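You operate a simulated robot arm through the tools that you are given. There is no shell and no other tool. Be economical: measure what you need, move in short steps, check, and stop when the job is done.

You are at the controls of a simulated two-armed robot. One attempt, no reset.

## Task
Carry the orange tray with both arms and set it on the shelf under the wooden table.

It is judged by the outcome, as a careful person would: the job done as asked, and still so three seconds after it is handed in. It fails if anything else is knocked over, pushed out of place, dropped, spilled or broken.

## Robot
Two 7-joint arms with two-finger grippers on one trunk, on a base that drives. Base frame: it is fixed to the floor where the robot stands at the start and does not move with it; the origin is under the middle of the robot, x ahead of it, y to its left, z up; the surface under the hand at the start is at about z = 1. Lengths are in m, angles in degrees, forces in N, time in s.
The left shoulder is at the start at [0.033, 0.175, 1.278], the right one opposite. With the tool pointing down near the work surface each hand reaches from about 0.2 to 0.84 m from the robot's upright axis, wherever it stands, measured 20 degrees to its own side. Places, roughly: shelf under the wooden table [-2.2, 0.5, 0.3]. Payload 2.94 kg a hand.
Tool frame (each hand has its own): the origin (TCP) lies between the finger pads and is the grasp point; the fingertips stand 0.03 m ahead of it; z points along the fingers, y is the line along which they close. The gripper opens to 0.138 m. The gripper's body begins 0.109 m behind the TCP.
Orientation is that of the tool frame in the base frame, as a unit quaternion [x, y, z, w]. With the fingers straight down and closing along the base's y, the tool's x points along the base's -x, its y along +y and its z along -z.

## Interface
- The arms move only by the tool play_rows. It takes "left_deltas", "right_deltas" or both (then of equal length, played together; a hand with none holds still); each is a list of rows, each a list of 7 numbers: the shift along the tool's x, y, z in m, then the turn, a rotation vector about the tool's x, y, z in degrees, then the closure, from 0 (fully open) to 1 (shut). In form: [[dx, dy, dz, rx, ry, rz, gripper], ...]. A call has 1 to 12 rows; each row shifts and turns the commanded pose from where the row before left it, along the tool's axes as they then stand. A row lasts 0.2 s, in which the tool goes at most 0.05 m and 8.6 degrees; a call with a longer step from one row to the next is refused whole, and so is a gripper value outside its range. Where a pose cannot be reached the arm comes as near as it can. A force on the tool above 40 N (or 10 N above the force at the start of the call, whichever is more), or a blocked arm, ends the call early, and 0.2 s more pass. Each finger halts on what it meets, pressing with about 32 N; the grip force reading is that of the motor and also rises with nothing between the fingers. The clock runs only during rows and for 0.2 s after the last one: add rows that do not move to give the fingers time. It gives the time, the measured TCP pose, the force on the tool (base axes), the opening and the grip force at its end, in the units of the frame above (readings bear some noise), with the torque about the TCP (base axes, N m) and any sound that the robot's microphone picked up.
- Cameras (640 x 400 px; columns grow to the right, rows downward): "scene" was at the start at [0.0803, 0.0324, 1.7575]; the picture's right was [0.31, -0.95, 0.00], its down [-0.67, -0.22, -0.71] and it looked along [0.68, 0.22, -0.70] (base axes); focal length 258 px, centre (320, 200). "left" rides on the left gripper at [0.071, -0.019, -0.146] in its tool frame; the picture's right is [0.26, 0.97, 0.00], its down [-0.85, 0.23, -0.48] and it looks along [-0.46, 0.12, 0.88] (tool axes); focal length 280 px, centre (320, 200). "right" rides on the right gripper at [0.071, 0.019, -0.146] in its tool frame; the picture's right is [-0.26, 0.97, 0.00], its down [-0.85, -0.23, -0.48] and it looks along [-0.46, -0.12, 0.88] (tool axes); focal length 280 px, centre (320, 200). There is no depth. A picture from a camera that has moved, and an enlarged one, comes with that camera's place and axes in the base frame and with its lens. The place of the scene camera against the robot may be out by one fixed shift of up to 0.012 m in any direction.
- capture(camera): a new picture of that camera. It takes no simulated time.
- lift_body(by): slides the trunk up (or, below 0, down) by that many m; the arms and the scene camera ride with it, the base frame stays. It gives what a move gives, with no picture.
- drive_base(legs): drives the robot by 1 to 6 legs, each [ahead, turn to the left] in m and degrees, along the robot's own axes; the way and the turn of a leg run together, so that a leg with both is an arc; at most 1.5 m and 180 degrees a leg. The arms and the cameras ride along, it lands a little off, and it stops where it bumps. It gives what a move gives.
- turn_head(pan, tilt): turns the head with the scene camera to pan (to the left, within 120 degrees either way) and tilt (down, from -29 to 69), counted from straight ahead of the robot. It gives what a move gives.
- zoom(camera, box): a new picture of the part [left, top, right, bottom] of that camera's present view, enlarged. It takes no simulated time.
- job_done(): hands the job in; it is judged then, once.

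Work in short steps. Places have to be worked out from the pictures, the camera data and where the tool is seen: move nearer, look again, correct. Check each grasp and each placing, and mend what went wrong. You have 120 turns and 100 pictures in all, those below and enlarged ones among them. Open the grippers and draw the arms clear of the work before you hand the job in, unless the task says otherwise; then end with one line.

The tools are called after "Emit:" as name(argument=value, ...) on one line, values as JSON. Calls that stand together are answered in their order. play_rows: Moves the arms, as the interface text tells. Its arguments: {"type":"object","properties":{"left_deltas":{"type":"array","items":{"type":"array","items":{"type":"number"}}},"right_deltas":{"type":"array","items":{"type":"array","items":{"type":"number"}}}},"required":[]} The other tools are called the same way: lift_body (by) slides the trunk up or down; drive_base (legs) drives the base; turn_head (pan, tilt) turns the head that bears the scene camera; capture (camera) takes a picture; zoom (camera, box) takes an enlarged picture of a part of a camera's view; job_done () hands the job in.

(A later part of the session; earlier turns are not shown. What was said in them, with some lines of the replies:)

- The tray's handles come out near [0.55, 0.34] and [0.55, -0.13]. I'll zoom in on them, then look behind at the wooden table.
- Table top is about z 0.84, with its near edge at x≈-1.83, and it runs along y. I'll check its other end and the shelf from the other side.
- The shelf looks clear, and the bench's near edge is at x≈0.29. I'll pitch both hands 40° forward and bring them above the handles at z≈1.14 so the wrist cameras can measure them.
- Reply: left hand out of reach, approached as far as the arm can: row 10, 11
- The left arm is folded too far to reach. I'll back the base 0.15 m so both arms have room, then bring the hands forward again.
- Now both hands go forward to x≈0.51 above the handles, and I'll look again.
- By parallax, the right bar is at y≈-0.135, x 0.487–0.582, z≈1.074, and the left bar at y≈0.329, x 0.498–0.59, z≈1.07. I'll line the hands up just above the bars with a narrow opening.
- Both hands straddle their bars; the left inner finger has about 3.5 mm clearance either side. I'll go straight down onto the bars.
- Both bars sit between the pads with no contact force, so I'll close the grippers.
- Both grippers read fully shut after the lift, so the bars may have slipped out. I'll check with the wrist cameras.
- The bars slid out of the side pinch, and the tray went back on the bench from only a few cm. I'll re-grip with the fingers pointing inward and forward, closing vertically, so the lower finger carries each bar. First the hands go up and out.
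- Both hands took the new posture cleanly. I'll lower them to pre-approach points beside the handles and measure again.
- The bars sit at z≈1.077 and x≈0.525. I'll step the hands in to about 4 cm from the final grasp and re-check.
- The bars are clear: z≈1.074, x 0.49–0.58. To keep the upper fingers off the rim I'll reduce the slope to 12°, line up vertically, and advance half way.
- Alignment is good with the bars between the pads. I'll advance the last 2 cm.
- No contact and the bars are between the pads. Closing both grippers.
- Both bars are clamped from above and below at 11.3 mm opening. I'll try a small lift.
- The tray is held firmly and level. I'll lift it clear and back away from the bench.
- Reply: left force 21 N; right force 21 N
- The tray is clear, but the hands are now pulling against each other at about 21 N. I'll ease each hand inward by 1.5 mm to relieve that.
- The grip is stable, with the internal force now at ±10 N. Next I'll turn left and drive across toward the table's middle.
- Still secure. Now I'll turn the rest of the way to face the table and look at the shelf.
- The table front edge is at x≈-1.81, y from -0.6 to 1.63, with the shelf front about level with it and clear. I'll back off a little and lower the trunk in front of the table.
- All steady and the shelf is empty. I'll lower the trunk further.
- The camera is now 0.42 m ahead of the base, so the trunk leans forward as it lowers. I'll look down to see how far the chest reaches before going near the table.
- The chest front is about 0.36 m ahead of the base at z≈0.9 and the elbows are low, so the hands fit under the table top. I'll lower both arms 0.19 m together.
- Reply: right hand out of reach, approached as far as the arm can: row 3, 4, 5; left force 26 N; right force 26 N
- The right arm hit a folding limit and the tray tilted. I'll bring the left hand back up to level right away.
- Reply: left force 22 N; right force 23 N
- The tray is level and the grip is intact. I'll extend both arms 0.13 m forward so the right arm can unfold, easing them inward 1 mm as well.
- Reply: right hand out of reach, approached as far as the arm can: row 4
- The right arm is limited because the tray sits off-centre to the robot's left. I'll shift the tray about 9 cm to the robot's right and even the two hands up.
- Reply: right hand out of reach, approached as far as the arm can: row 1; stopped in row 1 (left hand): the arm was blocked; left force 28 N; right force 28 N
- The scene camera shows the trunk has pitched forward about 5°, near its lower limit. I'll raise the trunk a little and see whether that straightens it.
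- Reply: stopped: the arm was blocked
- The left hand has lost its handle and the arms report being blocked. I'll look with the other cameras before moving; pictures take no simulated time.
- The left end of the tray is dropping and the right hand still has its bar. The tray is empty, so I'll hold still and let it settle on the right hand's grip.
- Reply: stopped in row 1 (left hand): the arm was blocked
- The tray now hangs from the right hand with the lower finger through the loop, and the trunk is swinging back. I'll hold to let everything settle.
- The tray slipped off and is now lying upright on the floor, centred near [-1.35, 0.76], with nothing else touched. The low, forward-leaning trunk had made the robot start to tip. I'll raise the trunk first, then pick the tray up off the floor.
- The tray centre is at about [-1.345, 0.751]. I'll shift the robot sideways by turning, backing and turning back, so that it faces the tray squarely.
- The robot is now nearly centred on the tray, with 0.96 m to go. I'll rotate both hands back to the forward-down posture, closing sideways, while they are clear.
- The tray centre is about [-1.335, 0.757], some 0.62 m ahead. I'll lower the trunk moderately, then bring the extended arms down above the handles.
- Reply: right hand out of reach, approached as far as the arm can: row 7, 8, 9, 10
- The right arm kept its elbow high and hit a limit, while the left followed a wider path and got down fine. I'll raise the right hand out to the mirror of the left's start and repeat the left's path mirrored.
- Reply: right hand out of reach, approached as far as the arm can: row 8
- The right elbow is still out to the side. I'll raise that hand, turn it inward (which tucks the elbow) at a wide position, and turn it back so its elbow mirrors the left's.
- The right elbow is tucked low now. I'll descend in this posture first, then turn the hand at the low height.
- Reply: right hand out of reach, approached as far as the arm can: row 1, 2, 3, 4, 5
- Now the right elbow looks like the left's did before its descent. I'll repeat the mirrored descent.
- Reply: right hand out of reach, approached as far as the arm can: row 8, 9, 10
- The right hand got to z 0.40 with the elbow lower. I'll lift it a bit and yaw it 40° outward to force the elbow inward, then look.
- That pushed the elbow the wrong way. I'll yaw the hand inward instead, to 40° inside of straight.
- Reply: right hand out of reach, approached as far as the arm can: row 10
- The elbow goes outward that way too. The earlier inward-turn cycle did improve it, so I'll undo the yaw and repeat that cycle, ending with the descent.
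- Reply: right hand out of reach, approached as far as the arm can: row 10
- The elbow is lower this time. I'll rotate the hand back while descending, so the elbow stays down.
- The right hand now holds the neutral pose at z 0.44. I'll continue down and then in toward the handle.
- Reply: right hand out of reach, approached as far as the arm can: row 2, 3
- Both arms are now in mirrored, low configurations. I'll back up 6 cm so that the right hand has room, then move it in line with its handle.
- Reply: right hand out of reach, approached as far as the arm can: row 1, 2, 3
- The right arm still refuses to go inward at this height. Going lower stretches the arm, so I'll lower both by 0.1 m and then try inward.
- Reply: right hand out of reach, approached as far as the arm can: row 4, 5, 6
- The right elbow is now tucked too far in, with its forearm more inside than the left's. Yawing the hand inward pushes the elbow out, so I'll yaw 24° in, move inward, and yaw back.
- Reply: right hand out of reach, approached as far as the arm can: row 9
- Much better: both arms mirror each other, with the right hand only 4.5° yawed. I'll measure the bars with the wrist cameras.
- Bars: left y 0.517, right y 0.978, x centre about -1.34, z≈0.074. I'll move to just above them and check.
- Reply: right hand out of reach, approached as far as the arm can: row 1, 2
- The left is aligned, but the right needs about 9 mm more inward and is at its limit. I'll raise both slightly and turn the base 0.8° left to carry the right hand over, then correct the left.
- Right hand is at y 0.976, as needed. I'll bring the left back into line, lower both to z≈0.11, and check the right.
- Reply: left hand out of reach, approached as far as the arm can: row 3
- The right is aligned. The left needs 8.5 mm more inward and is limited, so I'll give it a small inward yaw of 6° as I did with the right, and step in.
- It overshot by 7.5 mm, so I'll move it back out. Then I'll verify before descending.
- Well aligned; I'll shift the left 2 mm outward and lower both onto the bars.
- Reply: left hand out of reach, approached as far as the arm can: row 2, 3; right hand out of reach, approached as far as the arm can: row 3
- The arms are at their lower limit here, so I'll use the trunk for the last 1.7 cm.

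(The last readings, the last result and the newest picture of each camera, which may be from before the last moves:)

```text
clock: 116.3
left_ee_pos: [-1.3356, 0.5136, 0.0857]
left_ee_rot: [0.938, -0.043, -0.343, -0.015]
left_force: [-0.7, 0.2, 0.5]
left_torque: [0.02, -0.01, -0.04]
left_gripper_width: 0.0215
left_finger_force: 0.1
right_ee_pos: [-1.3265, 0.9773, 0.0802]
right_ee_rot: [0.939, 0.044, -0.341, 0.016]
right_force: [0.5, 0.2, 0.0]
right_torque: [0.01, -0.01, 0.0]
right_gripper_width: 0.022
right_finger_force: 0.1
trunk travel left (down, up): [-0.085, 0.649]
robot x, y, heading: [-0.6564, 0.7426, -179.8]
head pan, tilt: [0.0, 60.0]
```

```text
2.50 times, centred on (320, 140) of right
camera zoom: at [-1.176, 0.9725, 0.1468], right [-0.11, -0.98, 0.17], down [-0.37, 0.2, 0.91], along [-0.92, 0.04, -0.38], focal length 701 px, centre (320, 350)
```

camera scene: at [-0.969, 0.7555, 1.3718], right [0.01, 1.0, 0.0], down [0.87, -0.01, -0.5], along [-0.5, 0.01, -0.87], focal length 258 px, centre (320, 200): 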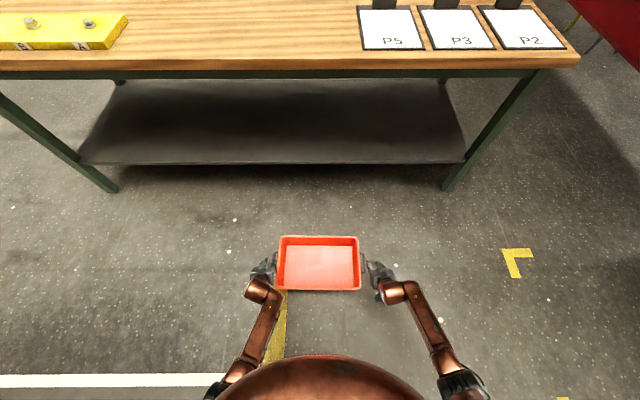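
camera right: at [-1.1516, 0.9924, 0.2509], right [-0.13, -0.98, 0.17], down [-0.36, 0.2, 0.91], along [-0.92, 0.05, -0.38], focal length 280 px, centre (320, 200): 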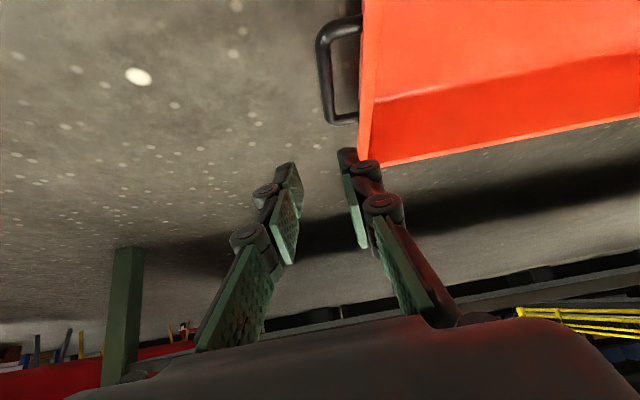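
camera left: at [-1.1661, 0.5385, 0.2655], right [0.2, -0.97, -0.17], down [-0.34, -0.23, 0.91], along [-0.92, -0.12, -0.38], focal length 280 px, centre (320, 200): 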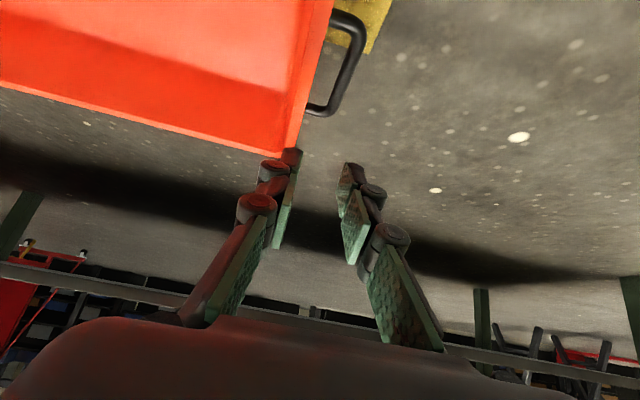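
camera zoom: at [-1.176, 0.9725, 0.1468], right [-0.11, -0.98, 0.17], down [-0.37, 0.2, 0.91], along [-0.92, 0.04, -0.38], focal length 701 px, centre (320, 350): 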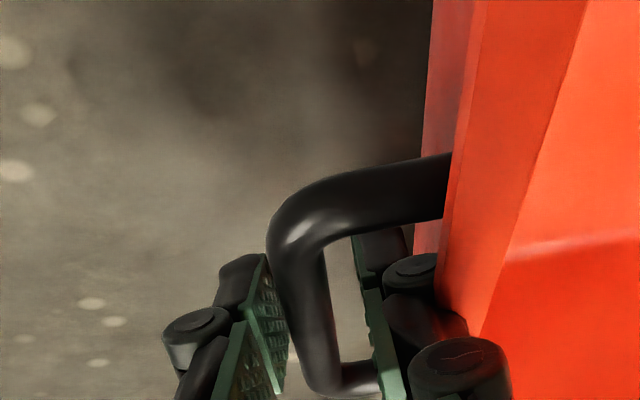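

Both bars are straddled. I'll close, then do a small test lift.

Emit:
play_rows(left_deltas=[[0, 0, 0, 0, 0, 0, 0.9], [0, 0, 0, 0, 0, 0, 0.95], [0, 0, 0, 0, 0, 0, 1], [0, 0, 0, 0, 0, 0, 1], [0, 0, 0, 0, 0, 0, 1]], right_deltas=[[0, 0, 0, 0, 0, 0, 0.9], [0, 0, 0, 0, 0, 0, 0.95], [0, 0, 0, 0, 0, 0, 1], [0, 0, 0, 0, 0, 0, 1], [0, 0, 0, 0, 0, 0, 1]])

Emit:
lift_body(by=0.015)

```text
clock: 117.5
left_ee_pos: [-1.3344, 0.5112, 0.0852]
left_ee_rot: [0.939, -0.042, -0.342, -0.014]
left_force: [0.8, -22.5, -0.1]
left_torque: [-0.28, 0.1, 1.22]
left_gripper_width: 0.0128
left_finger_force: 32.1
right_ee_pos: [-1.3261, 0.981, 0.0799]
right_ee_rot: [0.939, 0.044, -0.341, 0.015]
right_force: [-1.9, 22.0, 0.9]
right_torque: [0.14, -0.14, -1.26]
right_gripper_width: 0.0142
right_finger_force: 32.2
trunk travel left (down, up): [-0.085, 0.649]
robot x, y, heading: [-0.6522, 0.7458, -179.6]
head pan, tilt: [0.0, 60.0]
```

```text
clock: 118.1
left_ee_pos: [-1.3347, 0.513, 0.1003]
left_ee_rot: [0.939, -0.044, -0.342, -0.014]
left_force: [-1.2, -21.5, -2.3]
left_torque: [-0.3, 0.22, 1.17]
left_gripper_width: 0.0126
left_finger_force: 32.5
right_ee_pos: [-1.3247, 0.983, 0.0936]
right_ee_rot: [0.94, 0.043, -0.339, 0.014]
right_force: [0.2, 21.0, -3.0]
right_torque: [0.19, -0.27, -1.19]
right_gripper_width: 0.0143
right_finger_force: 31.9
trunk travel left (down, up): [-0.1, 0.634]
robot x, y, heading: [-0.6548, 0.7444, -179.8]
head pan, tilt: [0.0, 60.0]
```

The weight now shows on both hands and the grips hold, but there is about 21 N of sideways compression. I'll ease the hands outward 1.5 mm each and look.

Emit:
play_rows(left_deltas=[[0, 0.0015, 0, 0, 0, 0, 1], [0, 0, 0, 0, 0, 0, 1]], right_deltas=[[0, -0.0015, 0, 0, 0, 0, 1], [0, 0, 0, 0, 0, 0, 1]])

Emit:
capture(camera="scene")

Emit:
zoom(camera="right", box=[220, 60, 420, 220])

```text
clock: 118.7
left_ee_pos: [-1.3349, 0.5126, 0.1007]
left_ee_rot: [0.939, -0.042, -0.342, -0.015]
left_force: [-0.5, -17.9, -2.5]
left_torque: [-0.25, 0.37, 1.15]
left_gripper_width: 0.0126
left_finger_force: 32.1
right_ee_pos: [-1.3257, 0.9826, 0.0948]
right_ee_rot: [0.939, 0.045, -0.34, 0.015]
right_force: [1.3, 18.1, -3.2]
right_torque: [0.17, -0.46, -1.17]
right_gripper_width: 0.0145
right_finger_force: 31.8
trunk travel left (down, up): [-0.1, 0.634]
robot x, y, heading: [-0.6556, 0.7418, -179.5]
head pan, tilt: [0.0, 60.0]
```

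```text
16 pictures are left
camera scene: at [-0.9717, 0.7497, 1.3693], right [-0.01, 1.0, 0.0], down [0.87, 0.01, -0.5], along [-0.5, 0.0, -0.87], focal length 258 px, centre (320, 200)
```

scene: 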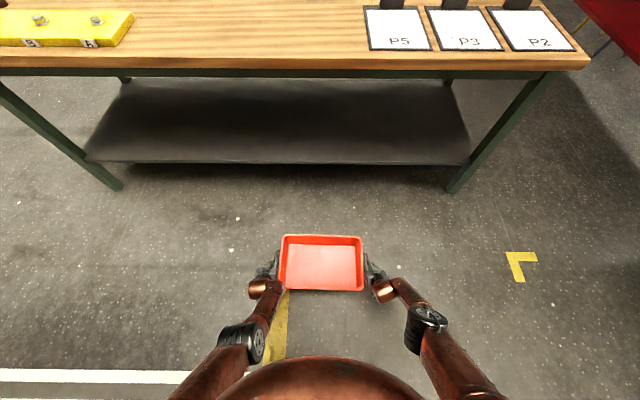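

```text
2.50 times, centred on (320, 140) of right
camera zoom: at [-1.1763, 0.9757, 0.1612], right [-0.11, -0.98, 0.17], down [-0.37, 0.2, 0.91], along [-0.92, 0.04, -0.38], focal length 701 px, centre (320, 350)
```

zoom: 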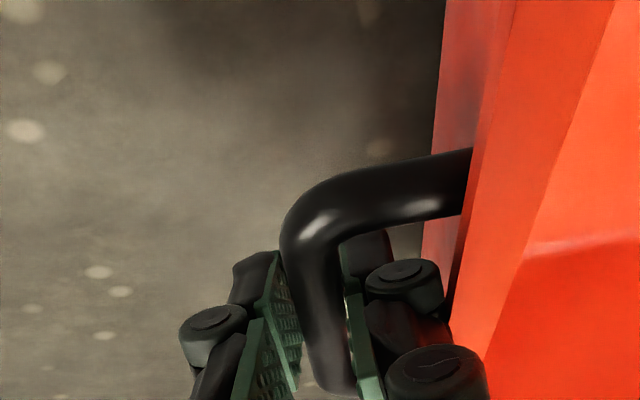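

The tray is firmly held by both hands. I'll raise it with the trunk in stages, which also stands the robot more upright.

Emit:
lift_body(by=0.15)

```text
clock: 120.5
left_ee_pos: [-1.3988, 0.5116, 0.3432]
left_ee_rot: [0.912, -0.043, -0.408, -0.011]
left_force: [-0.5, -17.7, -3.6]
left_torque: [-0.05, 0.04, 1.2]
left_gripper_width: 0.0131
left_finger_force: 32.1
right_ee_pos: [-1.399, 0.9804, 0.3491]
right_ee_rot: [0.908, 0.045, -0.417, 0.012]
right_force: [-1.0, 18.6, -2.2]
right_torque: [-0.02, -0.13, -1.19]
right_gripper_width: 0.0138
right_finger_force: 31.7
trunk travel left (down, up): [-0.25, 0.484]
robot x, y, heading: [-0.6517, 0.7437, -179.5]
head pan, tilt: [0.0, 60.0]
```

The lift also pitched the hands forward about 8.5°, so I'll level the tray again.

Emit:
play_rows(left_deltas=[[0, 0, 0, 0, 4.1, 0, 1], [0, 0, 0, 0, 4.1, 0, 1], [0, 0, 0, 0, 0, 0, 1]], right_deltas=[[0, 0, 0, 0, 4.6, 0, 1], [0, 0, 0, 0, 4.6, 0, 1], [0, 0, 0, 0, 0, 0, 1]])

Emit:
turn_head(pan=0, tilt=50)

Emit:
capture(camera="scene")

```text
clock: 121.3
left_ee_pos: [-1.405, 0.5078, 0.351]
left_ee_rot: [0.926, -0.045, -0.375, -0.011]
left_force: [-0.7, -24.3, -2.7]
left_torque: [-0.27, -0.79, 1.18]
left_gripper_width: 0.0122
left_finger_force: 31.6
left hand out of reach, approached as far as the arm can: row 1, 2
right_ee_pos: [-1.389, 0.9773, 0.3424]
right_ee_rot: [0.935, 0.044, -0.352, 0.01]
right_force: [-0.3, 23.8, -2.6]
right_torque: [0.2, 0.75, -1.36]
right_gripper_width: 0.0146
right_finger_force: 32.1
right hand out of reach, approached as far as the arm can: row 2
trunk travel left (down, up): [-0.25, 0.484]
robot x, y, heading: [-0.6528, 0.747, -179.8]
head pan, tilt: [0.0, 60.0]
```

```text
clock: 122.0
left_ee_pos: [-1.406, 0.5078, 0.3509]
left_ee_rot: [0.925, -0.045, -0.376, -0.012]
left_force: [-0.9, -24.6, -2.0]
left_torque: [-0.29, -0.09, 1.18]
left_gripper_width: 0.0123
left_finger_force: 31.8
right_ee_pos: [-1.3908, 0.9753, 0.342]
right_ee_rot: [0.935, 0.046, -0.351, 0.011]
right_force: [0.6, 25.1, -2.8]
right_torque: [0.17, 0.03, -1.31]
right_gripper_width: 0.0149
right_finger_force: 32.1
trunk travel left (down, up): [-0.25, 0.484]
robot x, y, heading: [-0.6554, 0.748, -179.8]
head pan, tilt: [0.0, 50.0]
```

```text
14 pictures are left
camera scene: at [-0.8466, 0.7504, 1.5476], right [-0.01, 1.0, 0.0], down [0.77, 0.0, -0.64], along [-0.64, 0.0, -0.77], focal length 258 px, centre (320, 200)
```

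scene: 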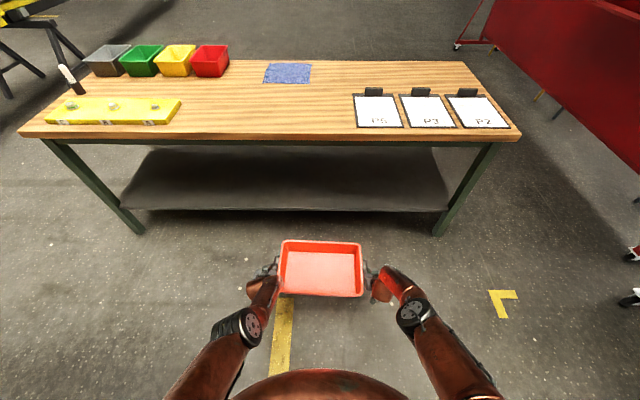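

The arms are near full stretch. Raising the hands shortens that, so I'll lift both 9 cm with the arms, then finish levelling.

Emit:
play_rows(left_deltas=[[-0.0193, 0, -0.023, 0, 0, 0, 1], [-0.0193, 0, -0.023, 0, 0, 0, 1], [-0.0193, 0, -0.023, 0, 0, 0, 1], [0, 0, 0, 0, 4.2, 0, 1], [0, 0, 0, 0, 0, 0, 1]], right_deltas=[[-0.0193, 0, -0.023, 0, 0, 0, 1], [-0.0193, 0, -0.023, 0, 0, 0, 1], [-0.0193, 0, -0.023, 0, 0, 0, 1], [0, 0, 0, 0, 1.2, 0, 1], [0, 0, 0, 0, 0, 0, 1]])

```text
clock: 123.2
left_ee_pos: [-1.405, 0.5139, 0.3518]
left_ee_rot: [0.936, -0.047, -0.349, -0.015]
left_force: [1.6, 12.1, 0.1]
left_torque: [0.23, 0.37, 0.77]
left_gripper_width: 0.0125
left_finger_force: 31.7
left hand out of reach, approached as far as the arm can: row 1, 2, 3
right_ee_pos: [-1.3967, 0.9751, 0.4394]
right_ee_rot: [0.941, 0.047, -0.334, 0.011]
right_force: [0.7, -12.7, -5.4]
right_torque: [-0.15, -0.35, -0.9]
right_gripper_width: 0.0145
right_finger_force: 32.1
trunk travel left (down, up): [-0.25, 0.484]
robot x, y, heading: [-0.6546, 0.7456, -179.6]
head pan, tilt: [0.0, 50.0]
```

The left arm refuses to go up while the right went, so the tray is tilted. I'll lower the right hand back to level, then use the trunk for the rest.

Emit:
play_rows(right_deltas=[[0.0189, 0, 0.0225, 0, 0, 0, 1], [0.0189, 0, 0.0225, 0, 0, 0, 1], [0.0189, 0, 0.0225, 0, 0, 0, 1], [0, 0, 0, 0, 0, 0, 1]])

Emit:
lift_body(by=0.08)

Emit:
capture(camera="scene")

```text
clock: 124.2
left_ee_pos: [-1.4057, 0.5071, 0.3518]
left_ee_rot: [0.936, -0.046, -0.35, -0.012]
left_force: [0.3, -8.4, -3.5]
left_torque: [-0.1, -0.34, 0.88]
left_gripper_width: 0.0121
left_finger_force: 31.6
right_ee_pos: [-1.3932, 0.9759, 0.3581]
right_ee_rot: [0.943, 0.048, -0.329, 0.01]
right_force: [-0.6, 9.5, -3.3]
right_torque: [0.13, 0.26, -1.24]
right_gripper_width: 0.0148
right_finger_force: 31.7
right hand out of reach, approached as far as the arm can: row 3
trunk travel left (down, up): [-0.25, 0.484]
robot x, y, heading: [-0.657, 0.7449, -179.5]
head pan, tilt: [0.0, 50.0]
```

```text
clock: 125.4
left_ee_pos: [-1.4247, 0.5075, 0.4738]
left_ee_rot: [0.928, -0.046, -0.37, -0.009]
left_force: [0.1, -21.7, -2.9]
left_torque: [-0.25, 0.09, 1.03]
left_gripper_width: 0.0124
left_finger_force: 32.1
right_ee_pos: [-1.4158, 0.9773, 0.4823]
right_ee_rot: [0.932, 0.048, -0.359, 0.009]
right_force: [0.4, 21.9, -2.6]
right_torque: [0.13, -0.15, -1.27]
right_gripper_width: 0.0149
right_finger_force: 32.1
trunk travel left (down, up): [-0.33, 0.404]
robot x, y, heading: [-0.6554, 0.7463, -179.7]
head pan, tilt: [0.0, 50.0]
```

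```text
13 pictures are left
camera scene: at [-0.7954, 0.7509, 1.6297], right [-0.01, 1.0, 0.0], down [0.77, 0.0, -0.64], along [-0.64, 0.0, -0.77], focal length 258 px, centre (320, 200)
```

scene: 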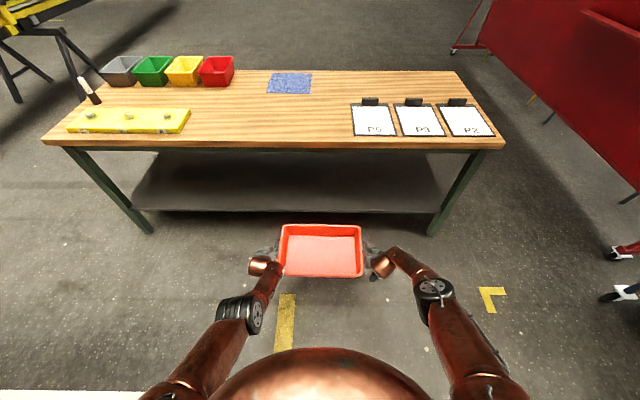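

The tray is at a good height (bottom ≈0.39, between the shelf at ≈0.29 and the rail at ≈0.79), and the robot is upright. I'll drive forward 0.4 m and check clearances.

Emit:
drive_base(legs=[[0.38, -0.3]])

Emit:
capture(camera="scene")

Emit:
capture(camera="right")

```text
clock: 127.8
left_ee_pos: [-1.8186, 0.5184, 0.4644]
left_ee_rot: [0.928, -0.052, -0.37, -0.011]
left_force: [0.4, -19.4, -3.8]
left_torque: [-0.21, -0.32, 1.06]
left_gripper_width: 0.0125
left_finger_force: 32.1
right_ee_pos: [-1.8074, 0.9892, 0.4736]
right_ee_rot: [0.932, 0.042, -0.359, 0.008]
right_force: [0.2, 19.1, -2.5]
right_torque: [0.19, 0.24, -1.26]
right_gripper_width: 0.0142
right_finger_force: 32.2
trunk travel left (down, up): [-0.33, 0.404]
robot x, y, heading: [-1.0379, 0.7502, 179.4]
head pan, tilt: [0.0, 50.0]
```

```text
12 pictures are left
camera scene: at [-1.2103, 0.7531, 1.6302], right [0.01, 1.0, 0.0], down [0.78, -0.01, -0.62], along [-0.62, 0.0, -0.78], focal length 258 px, centre (320, 200)
```

scene: 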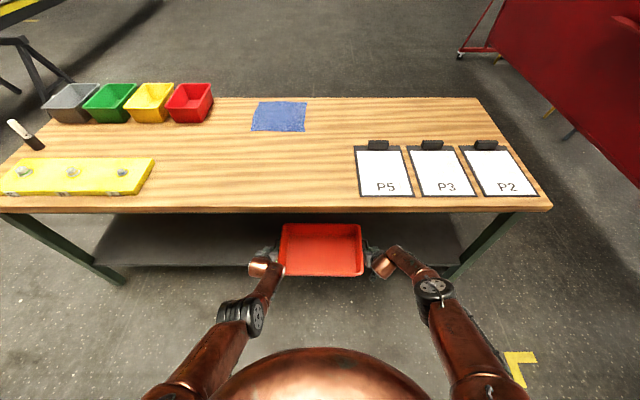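

```text
11 pictures are left
camera right: at [-1.6551, 0.9808, 0.5338], right [-0.11, -0.98, 0.16], down [-0.33, 0.19, 0.93], along [-0.94, 0.05, -0.34], focal length 280 px, centre (320, 200)
```

right: 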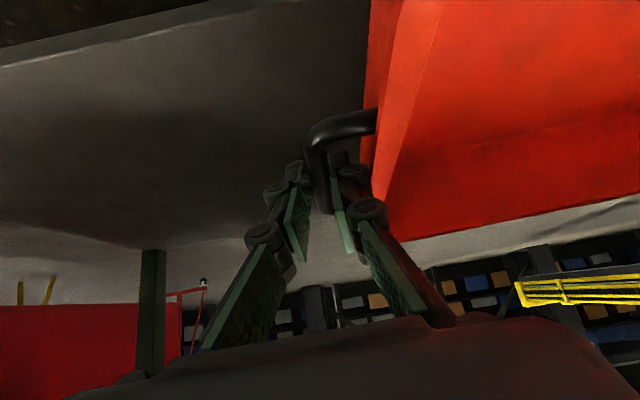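

The tray is just over the shelf with clearance all round. I'll drive the last 0.25 m.

Emit:
drive_base(legs=[[0.25, 0]])

Emit:
capture(camera="right")

Emit:
capture(camera="scene")

```text
clock: 129.5
left_ee_pos: [-2.0387, 0.5199, 0.4777]
left_ee_rot: [0.924, -0.053, -0.378, -0.01]
left_force: [1.7, -0.1, -2.9]
left_torque: [0.11, 0.32, 0.47]
left_gripper_width: 0.0117
left_finger_force: 32.1
right_ee_pos: [-2.0077, 0.9886, 0.4679]
right_ee_rot: [0.933, 0.04, -0.356, 0.01]
right_force: [-1.9, -0.7, -2.8]
right_torque: [-0.16, -0.45, -1.06]
right_gripper_width: 0.0159
right_finger_force: 31.8
trunk travel left (down, up): [-0.33, 0.404]
robot x, y, heading: [-1.2672, 0.7444, 179.5]
head pan, tilt: [0.0, 50.0]
stopped in leg 1: the robot was blocked; the commanded pose is now the measured one
```

```text
10 pictures are left
camera right: at [-1.8558, 0.9813, 0.5295], right [-0.12, -0.98, 0.17], down [-0.33, 0.2, 0.92], along [-0.94, 0.05, -0.35], focal length 280 px, centre (320, 200)
```

right: 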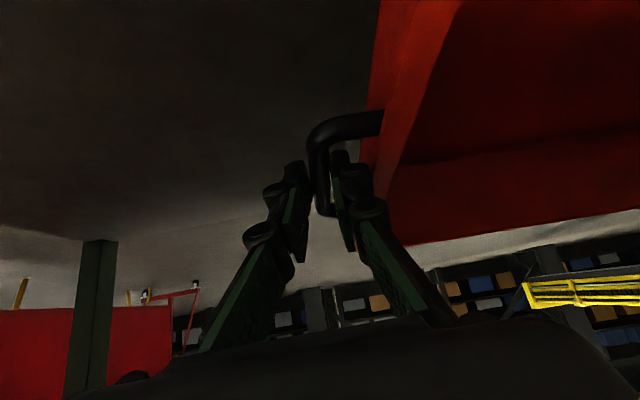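

```text
9 pictures are left
camera scene: at [-1.4047, 0.754, 1.6304], right [0.01, 1.0, 0.0], down [0.77, -0.01, -0.64], along [-0.64, 0.01, -0.77], focal length 258 px, centre (320, 200)
```

scene: 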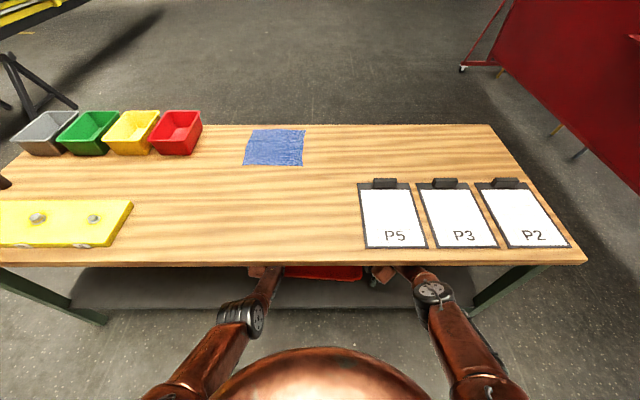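

The robot stopped because something, likely the right wrist, touched the table rail. The tray is already about 7 cm inside the shelf's front edge. I'll back off 2 cm to release the contact, then lower.

Emit:
drive_base(legs=[[-0.02, 0]])

Emit:
lift_body(by=-0.04)

```text
clock: 130.3
left_ee_pos: [-2.0223, 0.5201, 0.4746]
left_ee_rot: [0.924, -0.053, -0.378, -0.009]
left_force: [0.9, 0.8, -2.8]
left_torque: [0.05, -0.41, 0.51]
left_gripper_width: 0.0117
left_finger_force: 32.0
right_ee_pos: [-1.9909, 0.9899, 0.4657]
right_ee_rot: [0.934, 0.042, -0.355, 0.011]
right_force: [-1.4, -0.8, -2.2]
right_torque: [-0.05, 0.28, -1.14]
right_gripper_width: 0.0161
right_finger_force: 31.9
trunk travel left (down, up): [-0.33, 0.404]
robot x, y, heading: [-1.2496, 0.747, 179.5]
head pan, tilt: [0.0, 50.0]
```

```text
clock: 131.2
left_ee_pos: [-2.0181, 0.5208, 0.4369]
left_ee_rot: [0.924, -0.052, -0.379, -0.009]
left_force: [1.9, -0.4, -2.7]
left_torque: [0.02, -0.01, 0.51]
left_gripper_width: 0.0116
left_finger_force: 32.3
right_ee_pos: [-1.9903, 0.9895, 0.4305]
right_ee_rot: [0.933, 0.042, -0.358, 0.011]
right_force: [-1.0, -0.8, -2.5]
right_torque: [-0.14, -0.12, -1.13]
right_gripper_width: 0.0161
right_finger_force: 32.2
trunk travel left (down, up): [-0.29, 0.444]
robot x, y, heading: [-1.2446, 0.7463, 179.2]
head pan, tilt: [0.0, 50.0]
```

It lowers straight now. Continuing down in small steps while watching the forces.

Emit:
lift_body(by=-0.03)

Emit:
capture(camera="left")

```text
clock: 131.9
left_ee_pos: [-2.0189, 0.5202, 0.4093]
left_ee_rot: [0.923, -0.052, -0.381, -0.009]
left_force: [1.3, 0.5, -2.2]
left_torque: [0.05, -0.32, 0.46]
left_gripper_width: 0.0118
left_finger_force: 32.1
right_ee_pos: [-1.9893, 0.9875, 0.4003]
right_ee_rot: [0.933, 0.041, -0.358, 0.011]
right_force: [-1.9, -1.5, -2.5]
right_torque: [-0.04, 0.17, -1.15]
right_gripper_width: 0.0159
right_finger_force: 31.8
trunk travel left (down, up): [-0.26, 0.474]
robot x, y, heading: [-1.2436, 0.7473, 179.6]
head pan, tilt: [0.0, 50.0]
```

```text
8 pictures are left
camera left: at [-1.8649, 0.5241, 0.4621], right [0.08, -0.98, -0.16], down [-0.29, -0.18, 0.94], along [-0.95, -0.03, -0.3], focal length 280 px, centre (320, 200)
```

left: 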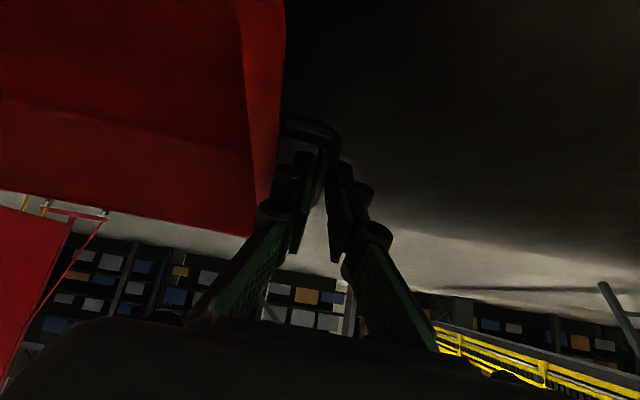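

Still hanging free. I'll lower another 1.5 cm.

Emit:
lift_body(by=-0.015)

```text
clock: 132.5
left_ee_pos: [-2.0195, 0.5204, 0.3934]
left_ee_rot: [0.924, -0.054, -0.379, -0.01]
left_force: [0.1, 0.7, -0.6]
left_torque: [-0.04, -0.96, 0.48]
left_gripper_width: 0.0115
left_finger_force: 32.1
right_ee_pos: [-1.9904, 0.9891, 0.3858]
right_ee_rot: [0.933, 0.041, -0.359, 0.01]
right_force: [-5.7, -1.4, 8.7]
right_torque: [-0.07, -0.02, -1.2]
right_gripper_width: 0.016
right_finger_force: 32.1
trunk travel left (down, up): [-0.245, 0.489]
robot x, y, heading: [-1.2468, 0.7485, 179.6]
head pan, tilt: [0.0, 50.0]
```

The right rear corner has touched the shelf. I'll pitch both hands nose-down about 3° and lower slightly to set it flat.

Emit:
play_rows(left_deltas=[[0.0035, 0, 0.0035, 0, 3.5, 0, 1], [0, 0, 0, 0, 0, 0, 1]], right_deltas=[[0, 0, 0, 0, 2, 0, 1], [0, 0, 0, 0, 0, 0, 1]])

Emit:
lift_body(by=-0.005)

```text
clock: 133.1
left_ee_pos: [-2.0219, 0.5201, 0.389]
left_ee_rot: [0.934, -0.054, -0.352, -0.008]
left_force: [-1.5, 2.9, 3.8]
left_torque: [0.1, 1.05, 0.35]
left_gripper_width: 0.0115
left_finger_force: 32.1
right_ee_pos: [-1.9869, 0.9894, 0.3827]
right_ee_rot: [0.939, 0.042, -0.34, 0.01]
right_force: [-1.8, -1.9, -2.1]
right_torque: [0.08, -0.01, -0.94]
right_gripper_width: 0.0162
right_finger_force: 32.4
trunk travel left (down, up): [-0.245, 0.489]
robot x, y, heading: [-1.2446, 0.7478, 179.3]
head pan, tilt: [0.0, 50.0]
```

```text
clock: 133.7
left_ee_pos: [-2.0221, 0.5215, 0.3867]
left_ee_rot: [0.933, -0.054, -0.356, -0.008]
left_force: [8.4, 3.4, 25.4]
left_torque: [0.07, 0.2, 0.39]
left_gripper_width: 0.0114
left_finger_force: 32.0
right_ee_pos: [-1.9875, 0.9898, 0.3811]
right_ee_rot: [0.938, 0.041, -0.344, 0.01]
right_force: [2.6, 0.2, 5.4]
right_torque: [0.02, -0.18, -1.14]
right_gripper_width: 0.0161
right_finger_force: 32.3
trunk travel left (down, up): [-0.24, 0.494]
robot x, y, heading: [-1.2446, 0.7464, 179.3]
head pan, tilt: [0.0, 50.0]
```

The tray is fully resting on the shelf. I'll open the fingers just enough and check before raising.

Emit:
play_rows(left_deltas=[[0, 0, 0, 0, 0, 0, 0.9], [0, 0, 0, 0, 0, 0, 0.84], [0, 0, 0, 0, 0, 0, 0.84], [0, 0, 0, 0, 0, 0, 0.84]], right_deltas=[[0, 0, 0, 0, 0, 0, 0.9], [0, 0, 0, 0, 0, 0, 0.84], [0, 0, 0, 0, 0, 0, 0.84], [0, 0, 0, 0, 0, 0, 0.84]])

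Emit:
zoom(camera="right", box=[220, 60, 420, 220])

Emit:
zoom(camera="left", box=[220, 60, 420, 220])

```text
clock: 134.7
left_ee_pos: [-2.0187, 0.5197, 0.3826]
left_ee_rot: [0.935, -0.054, -0.351, -0.009]
left_force: [0.8, -0.6, -0.6]
left_torque: [0.0, -0.01, 0.01]
left_gripper_width: 0.022
left_finger_force: 0.0
right_ee_pos: [-1.9878, 0.9887, 0.3788]
right_ee_rot: [0.939, 0.042, -0.341, 0.01]
right_force: [-0.5, 0.9, 0.3]
right_torque: [0.01, 0.01, -0.02]
right_gripper_width: 0.0221
right_finger_force: 0.1
trunk travel left (down, up): [-0.24, 0.494]
robot x, y, heading: [-1.2432, 0.7448, 179.8]
head pan, tilt: [0.0, 50.0]
```

```text
2.50 times, centred on (320, 140) of right
camera zoom: at [-1.8388, 0.9813, 0.4449], right [-0.12, -0.98, 0.16], down [-0.36, 0.19, 0.91], along [-0.92, 0.05, -0.38], focal length 701 px, centre (320, 350)
```

zoom: 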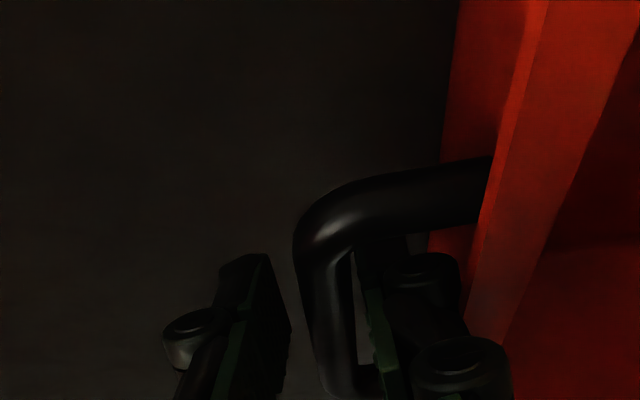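

```text
2.50 times, centred on (320, 140) of left
camera zoom: at [-1.8681, 0.5247, 0.4456], right [0.09, -0.98, -0.15], down [-0.35, -0.17, 0.92], along [-0.93, -0.03, -0.36], focal length 701 px, centre (320, 350)
```

zoom: 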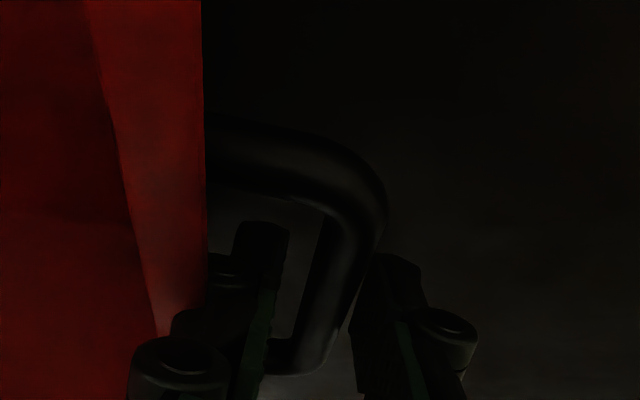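

Both hands are released with no force on them. I'll raise them straight up out of the handles with the trunk.

Emit:
lift_body(by=0.03)

Emit:
lift_body(by=0.035)

Emit:
capture(camera="right")

```text
clock: 135.4
left_ee_pos: [-2.0196, 0.5198, 0.4112]
left_ee_rot: [0.935, -0.054, -0.351, -0.008]
left_force: [0.2, 0.3, 0.5]
left_torque: [0.0, -0.02, 0.0]
left_gripper_width: 0.022
left_finger_force: 0.1
right_ee_pos: [-1.9893, 0.988, 0.4083]
right_ee_rot: [0.939, 0.042, -0.34, 0.01]
right_force: [0.7, 0.2, 0.3]
right_torque: [0.01, 0.02, -0.03]
right_gripper_width: 0.0221
right_finger_force: 0.1
trunk travel left (down, up): [-0.27, 0.464]
robot x, y, heading: [-1.2451, 0.7463, 179.8]
head pan, tilt: [0.0, 50.0]
```

```text
clock: 136.2
left_ee_pos: [-2.02, 0.5203, 0.4474]
left_ee_rot: [0.935, -0.054, -0.351, -0.008]
left_force: [0.7, -0.6, 0.8]
left_torque: [0.05, 0.0, -0.03]
left_gripper_width: 0.0222
left_finger_force: 0.1
right_ee_pos: [-1.9881, 0.9905, 0.4445]
right_ee_rot: [0.939, 0.042, -0.34, 0.009]
right_force: [-1.0, -0.1, 0.5]
right_torque: [0.01, -0.16, -0.02]
right_gripper_width: 0.0218
right_finger_force: 0.0
trunk travel left (down, up): [-0.305, 0.429]
robot x, y, heading: [-1.2464, 0.7472, 179.5]
head pan, tilt: [0.0, 50.0]
```

```text
5 pictures are left
camera right: at [-1.838, 0.9827, 0.5102], right [-0.12, -0.98, 0.16], down [-0.36, 0.19, 0.91], along [-0.92, 0.05, -0.38], focal length 280 px, centre (320, 200)
```

right: 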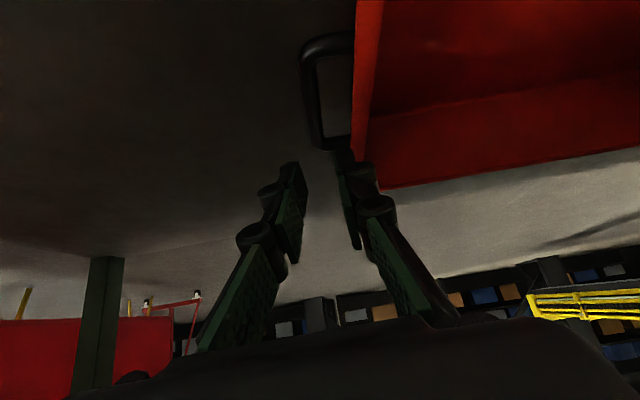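

The fingers are clear above the rim. I'll back straight out.

Emit:
drive_base(legs=[[-0.55, 0]])

Emit:
turn_head(pan=0, tilt=40)

Emit:
capture(camera="scene")

```text
clock: 139.4
left_ee_pos: [-1.4565, 0.5142, 0.4476]
left_ee_rot: [0.935, -0.054, -0.351, -0.008]
left_force: [0.5, 0.0, 0.6]
left_torque: [0.0, 0.01, 0.03]
left_gripper_width: 0.022
left_finger_force: 0.0
right_ee_pos: [-1.4258, 0.984, 0.4432]
right_ee_rot: [0.939, 0.041, -0.342, 0.009]
right_force: [0.4, 0.4, 1.0]
right_torque: [0.01, -0.01, -0.01]
right_gripper_width: 0.0221
right_finger_force: 0.1
trunk travel left (down, up): [-0.305, 0.429]
robot x, y, heading: [-0.6838, 0.743, 179.5]
head pan, tilt: [0.0, 50.0]
```

```text
clock: 140.2
left_ee_pos: [-1.4568, 0.5157, 0.4481]
left_ee_rot: [0.935, -0.055, -0.351, -0.008]
left_force: [-0.2, -0.6, -0.5]
left_torque: [0.02, -0.03, 0.0]
left_gripper_width: 0.022
left_finger_force: 0.0
right_ee_pos: [-1.4242, 0.9846, 0.4435]
right_ee_rot: [0.939, 0.041, -0.341, 0.008]
right_force: [0.2, -0.2, 0.0]
right_torque: [0.0, 0.01, 0.05]
right_gripper_width: 0.0223
right_finger_force: 0.1
trunk travel left (down, up): [-0.305, 0.429]
robot x, y, heading: [-0.6778, 0.7404, 179.4]
head pan, tilt: [0.0, 40.0]
```

```text
4 pictures are left
camera scene: at [-0.8444, 0.7488, 1.6187], right [0.01, 1.0, 0.0], down [0.64, -0.01, -0.77], along [-0.77, 0.01, -0.64], focal length 258 px, centre (320, 200)
```

scene: 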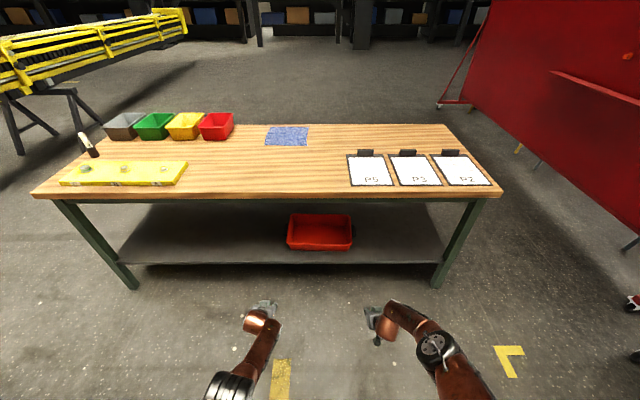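

The tray sits flat and fully inside the shelf, and nothing on the table has moved. I'll open both grippers fully, clear of the work.

Emit:
play_rows(left_deltas=[[0, 0, 0, 0, 0, 0, 0.5], [0, 0, 0, 0, 0, 0, 0], [0, 0, 0, 0, 0, 0, 0], [0, 0, 0, 0, 0, 0, 0], [0, 0, 0, 0, 0, 0, 0], [0, 0, 0, 0, 0, 0, 0], [0, 0, 0, 0, 0, 0, 0]], right_deltas=[[0, 0, 0, 0, 0, 0, 0.5], [0, 0, 0, 0, 0, 0, 0], [0, 0, 0, 0, 0, 0, 0], [0, 0, 0, 0, 0, 0, 0], [0, 0, 0, 0, 0, 0, 0], [0, 0, 0, 0, 0, 0, 0], [0, 0, 0, 0, 0, 0, 0]])

Emit:
zoom(camera="scene", box=[220, 180, 420, 300])

```text
clock: 141.8
left_ee_pos: [-1.4569, 0.5155, 0.4481]
left_ee_rot: [0.935, -0.054, -0.351, -0.009]
left_force: [0.1, 0.0, -0.6]
left_torque: [0.0, -0.01, -0.02]
left_gripper_width: 0.1381
left_finger_force: 0.0
right_ee_pos: [-1.4258, 0.9839, 0.4437]
right_ee_rot: [0.939, 0.041, -0.341, 0.01]
right_force: [0.2, -0.2, -0.5]
right_torque: [-0.01, 0.02, 0.01]
right_gripper_width: 0.1379
right_finger_force: 0.1
trunk travel left (down, up): [-0.305, 0.429]
robot x, y, heading: [-0.6774, 0.7402, 179.5]
head pan, tilt: [0.0, 40.0]
```

```text
3.20 times, centred on (320, 240) of scene
camera zoom: at [-0.8445, 0.7488, 1.6188], right [0.01, 1.0, 0.0], down [0.64, -0.01, -0.77], along [-0.77, 0.01, -0.64], focal length 825 px, centre (320, 72)
```

zoom: 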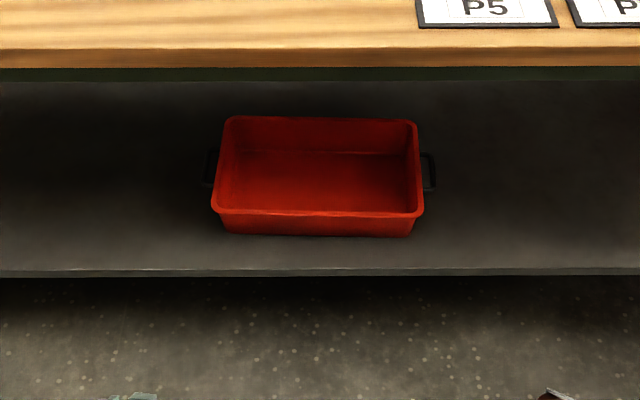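

The tray rests upright on the shelf, the grippers are open and the arms are clear, so I'm handing the job in.

Emit:
job_done()

```text
The job is handed in.
```

The orange tray is resting flat on the shelf under the wooden table, put there with both arms, but I dropped it once on the way: it slipped out of the grippers, landed upright and empty on the floor, and I picked it up again; the robot also bumped the table lightly while sliding it in, with nothing on the table visibly moved.
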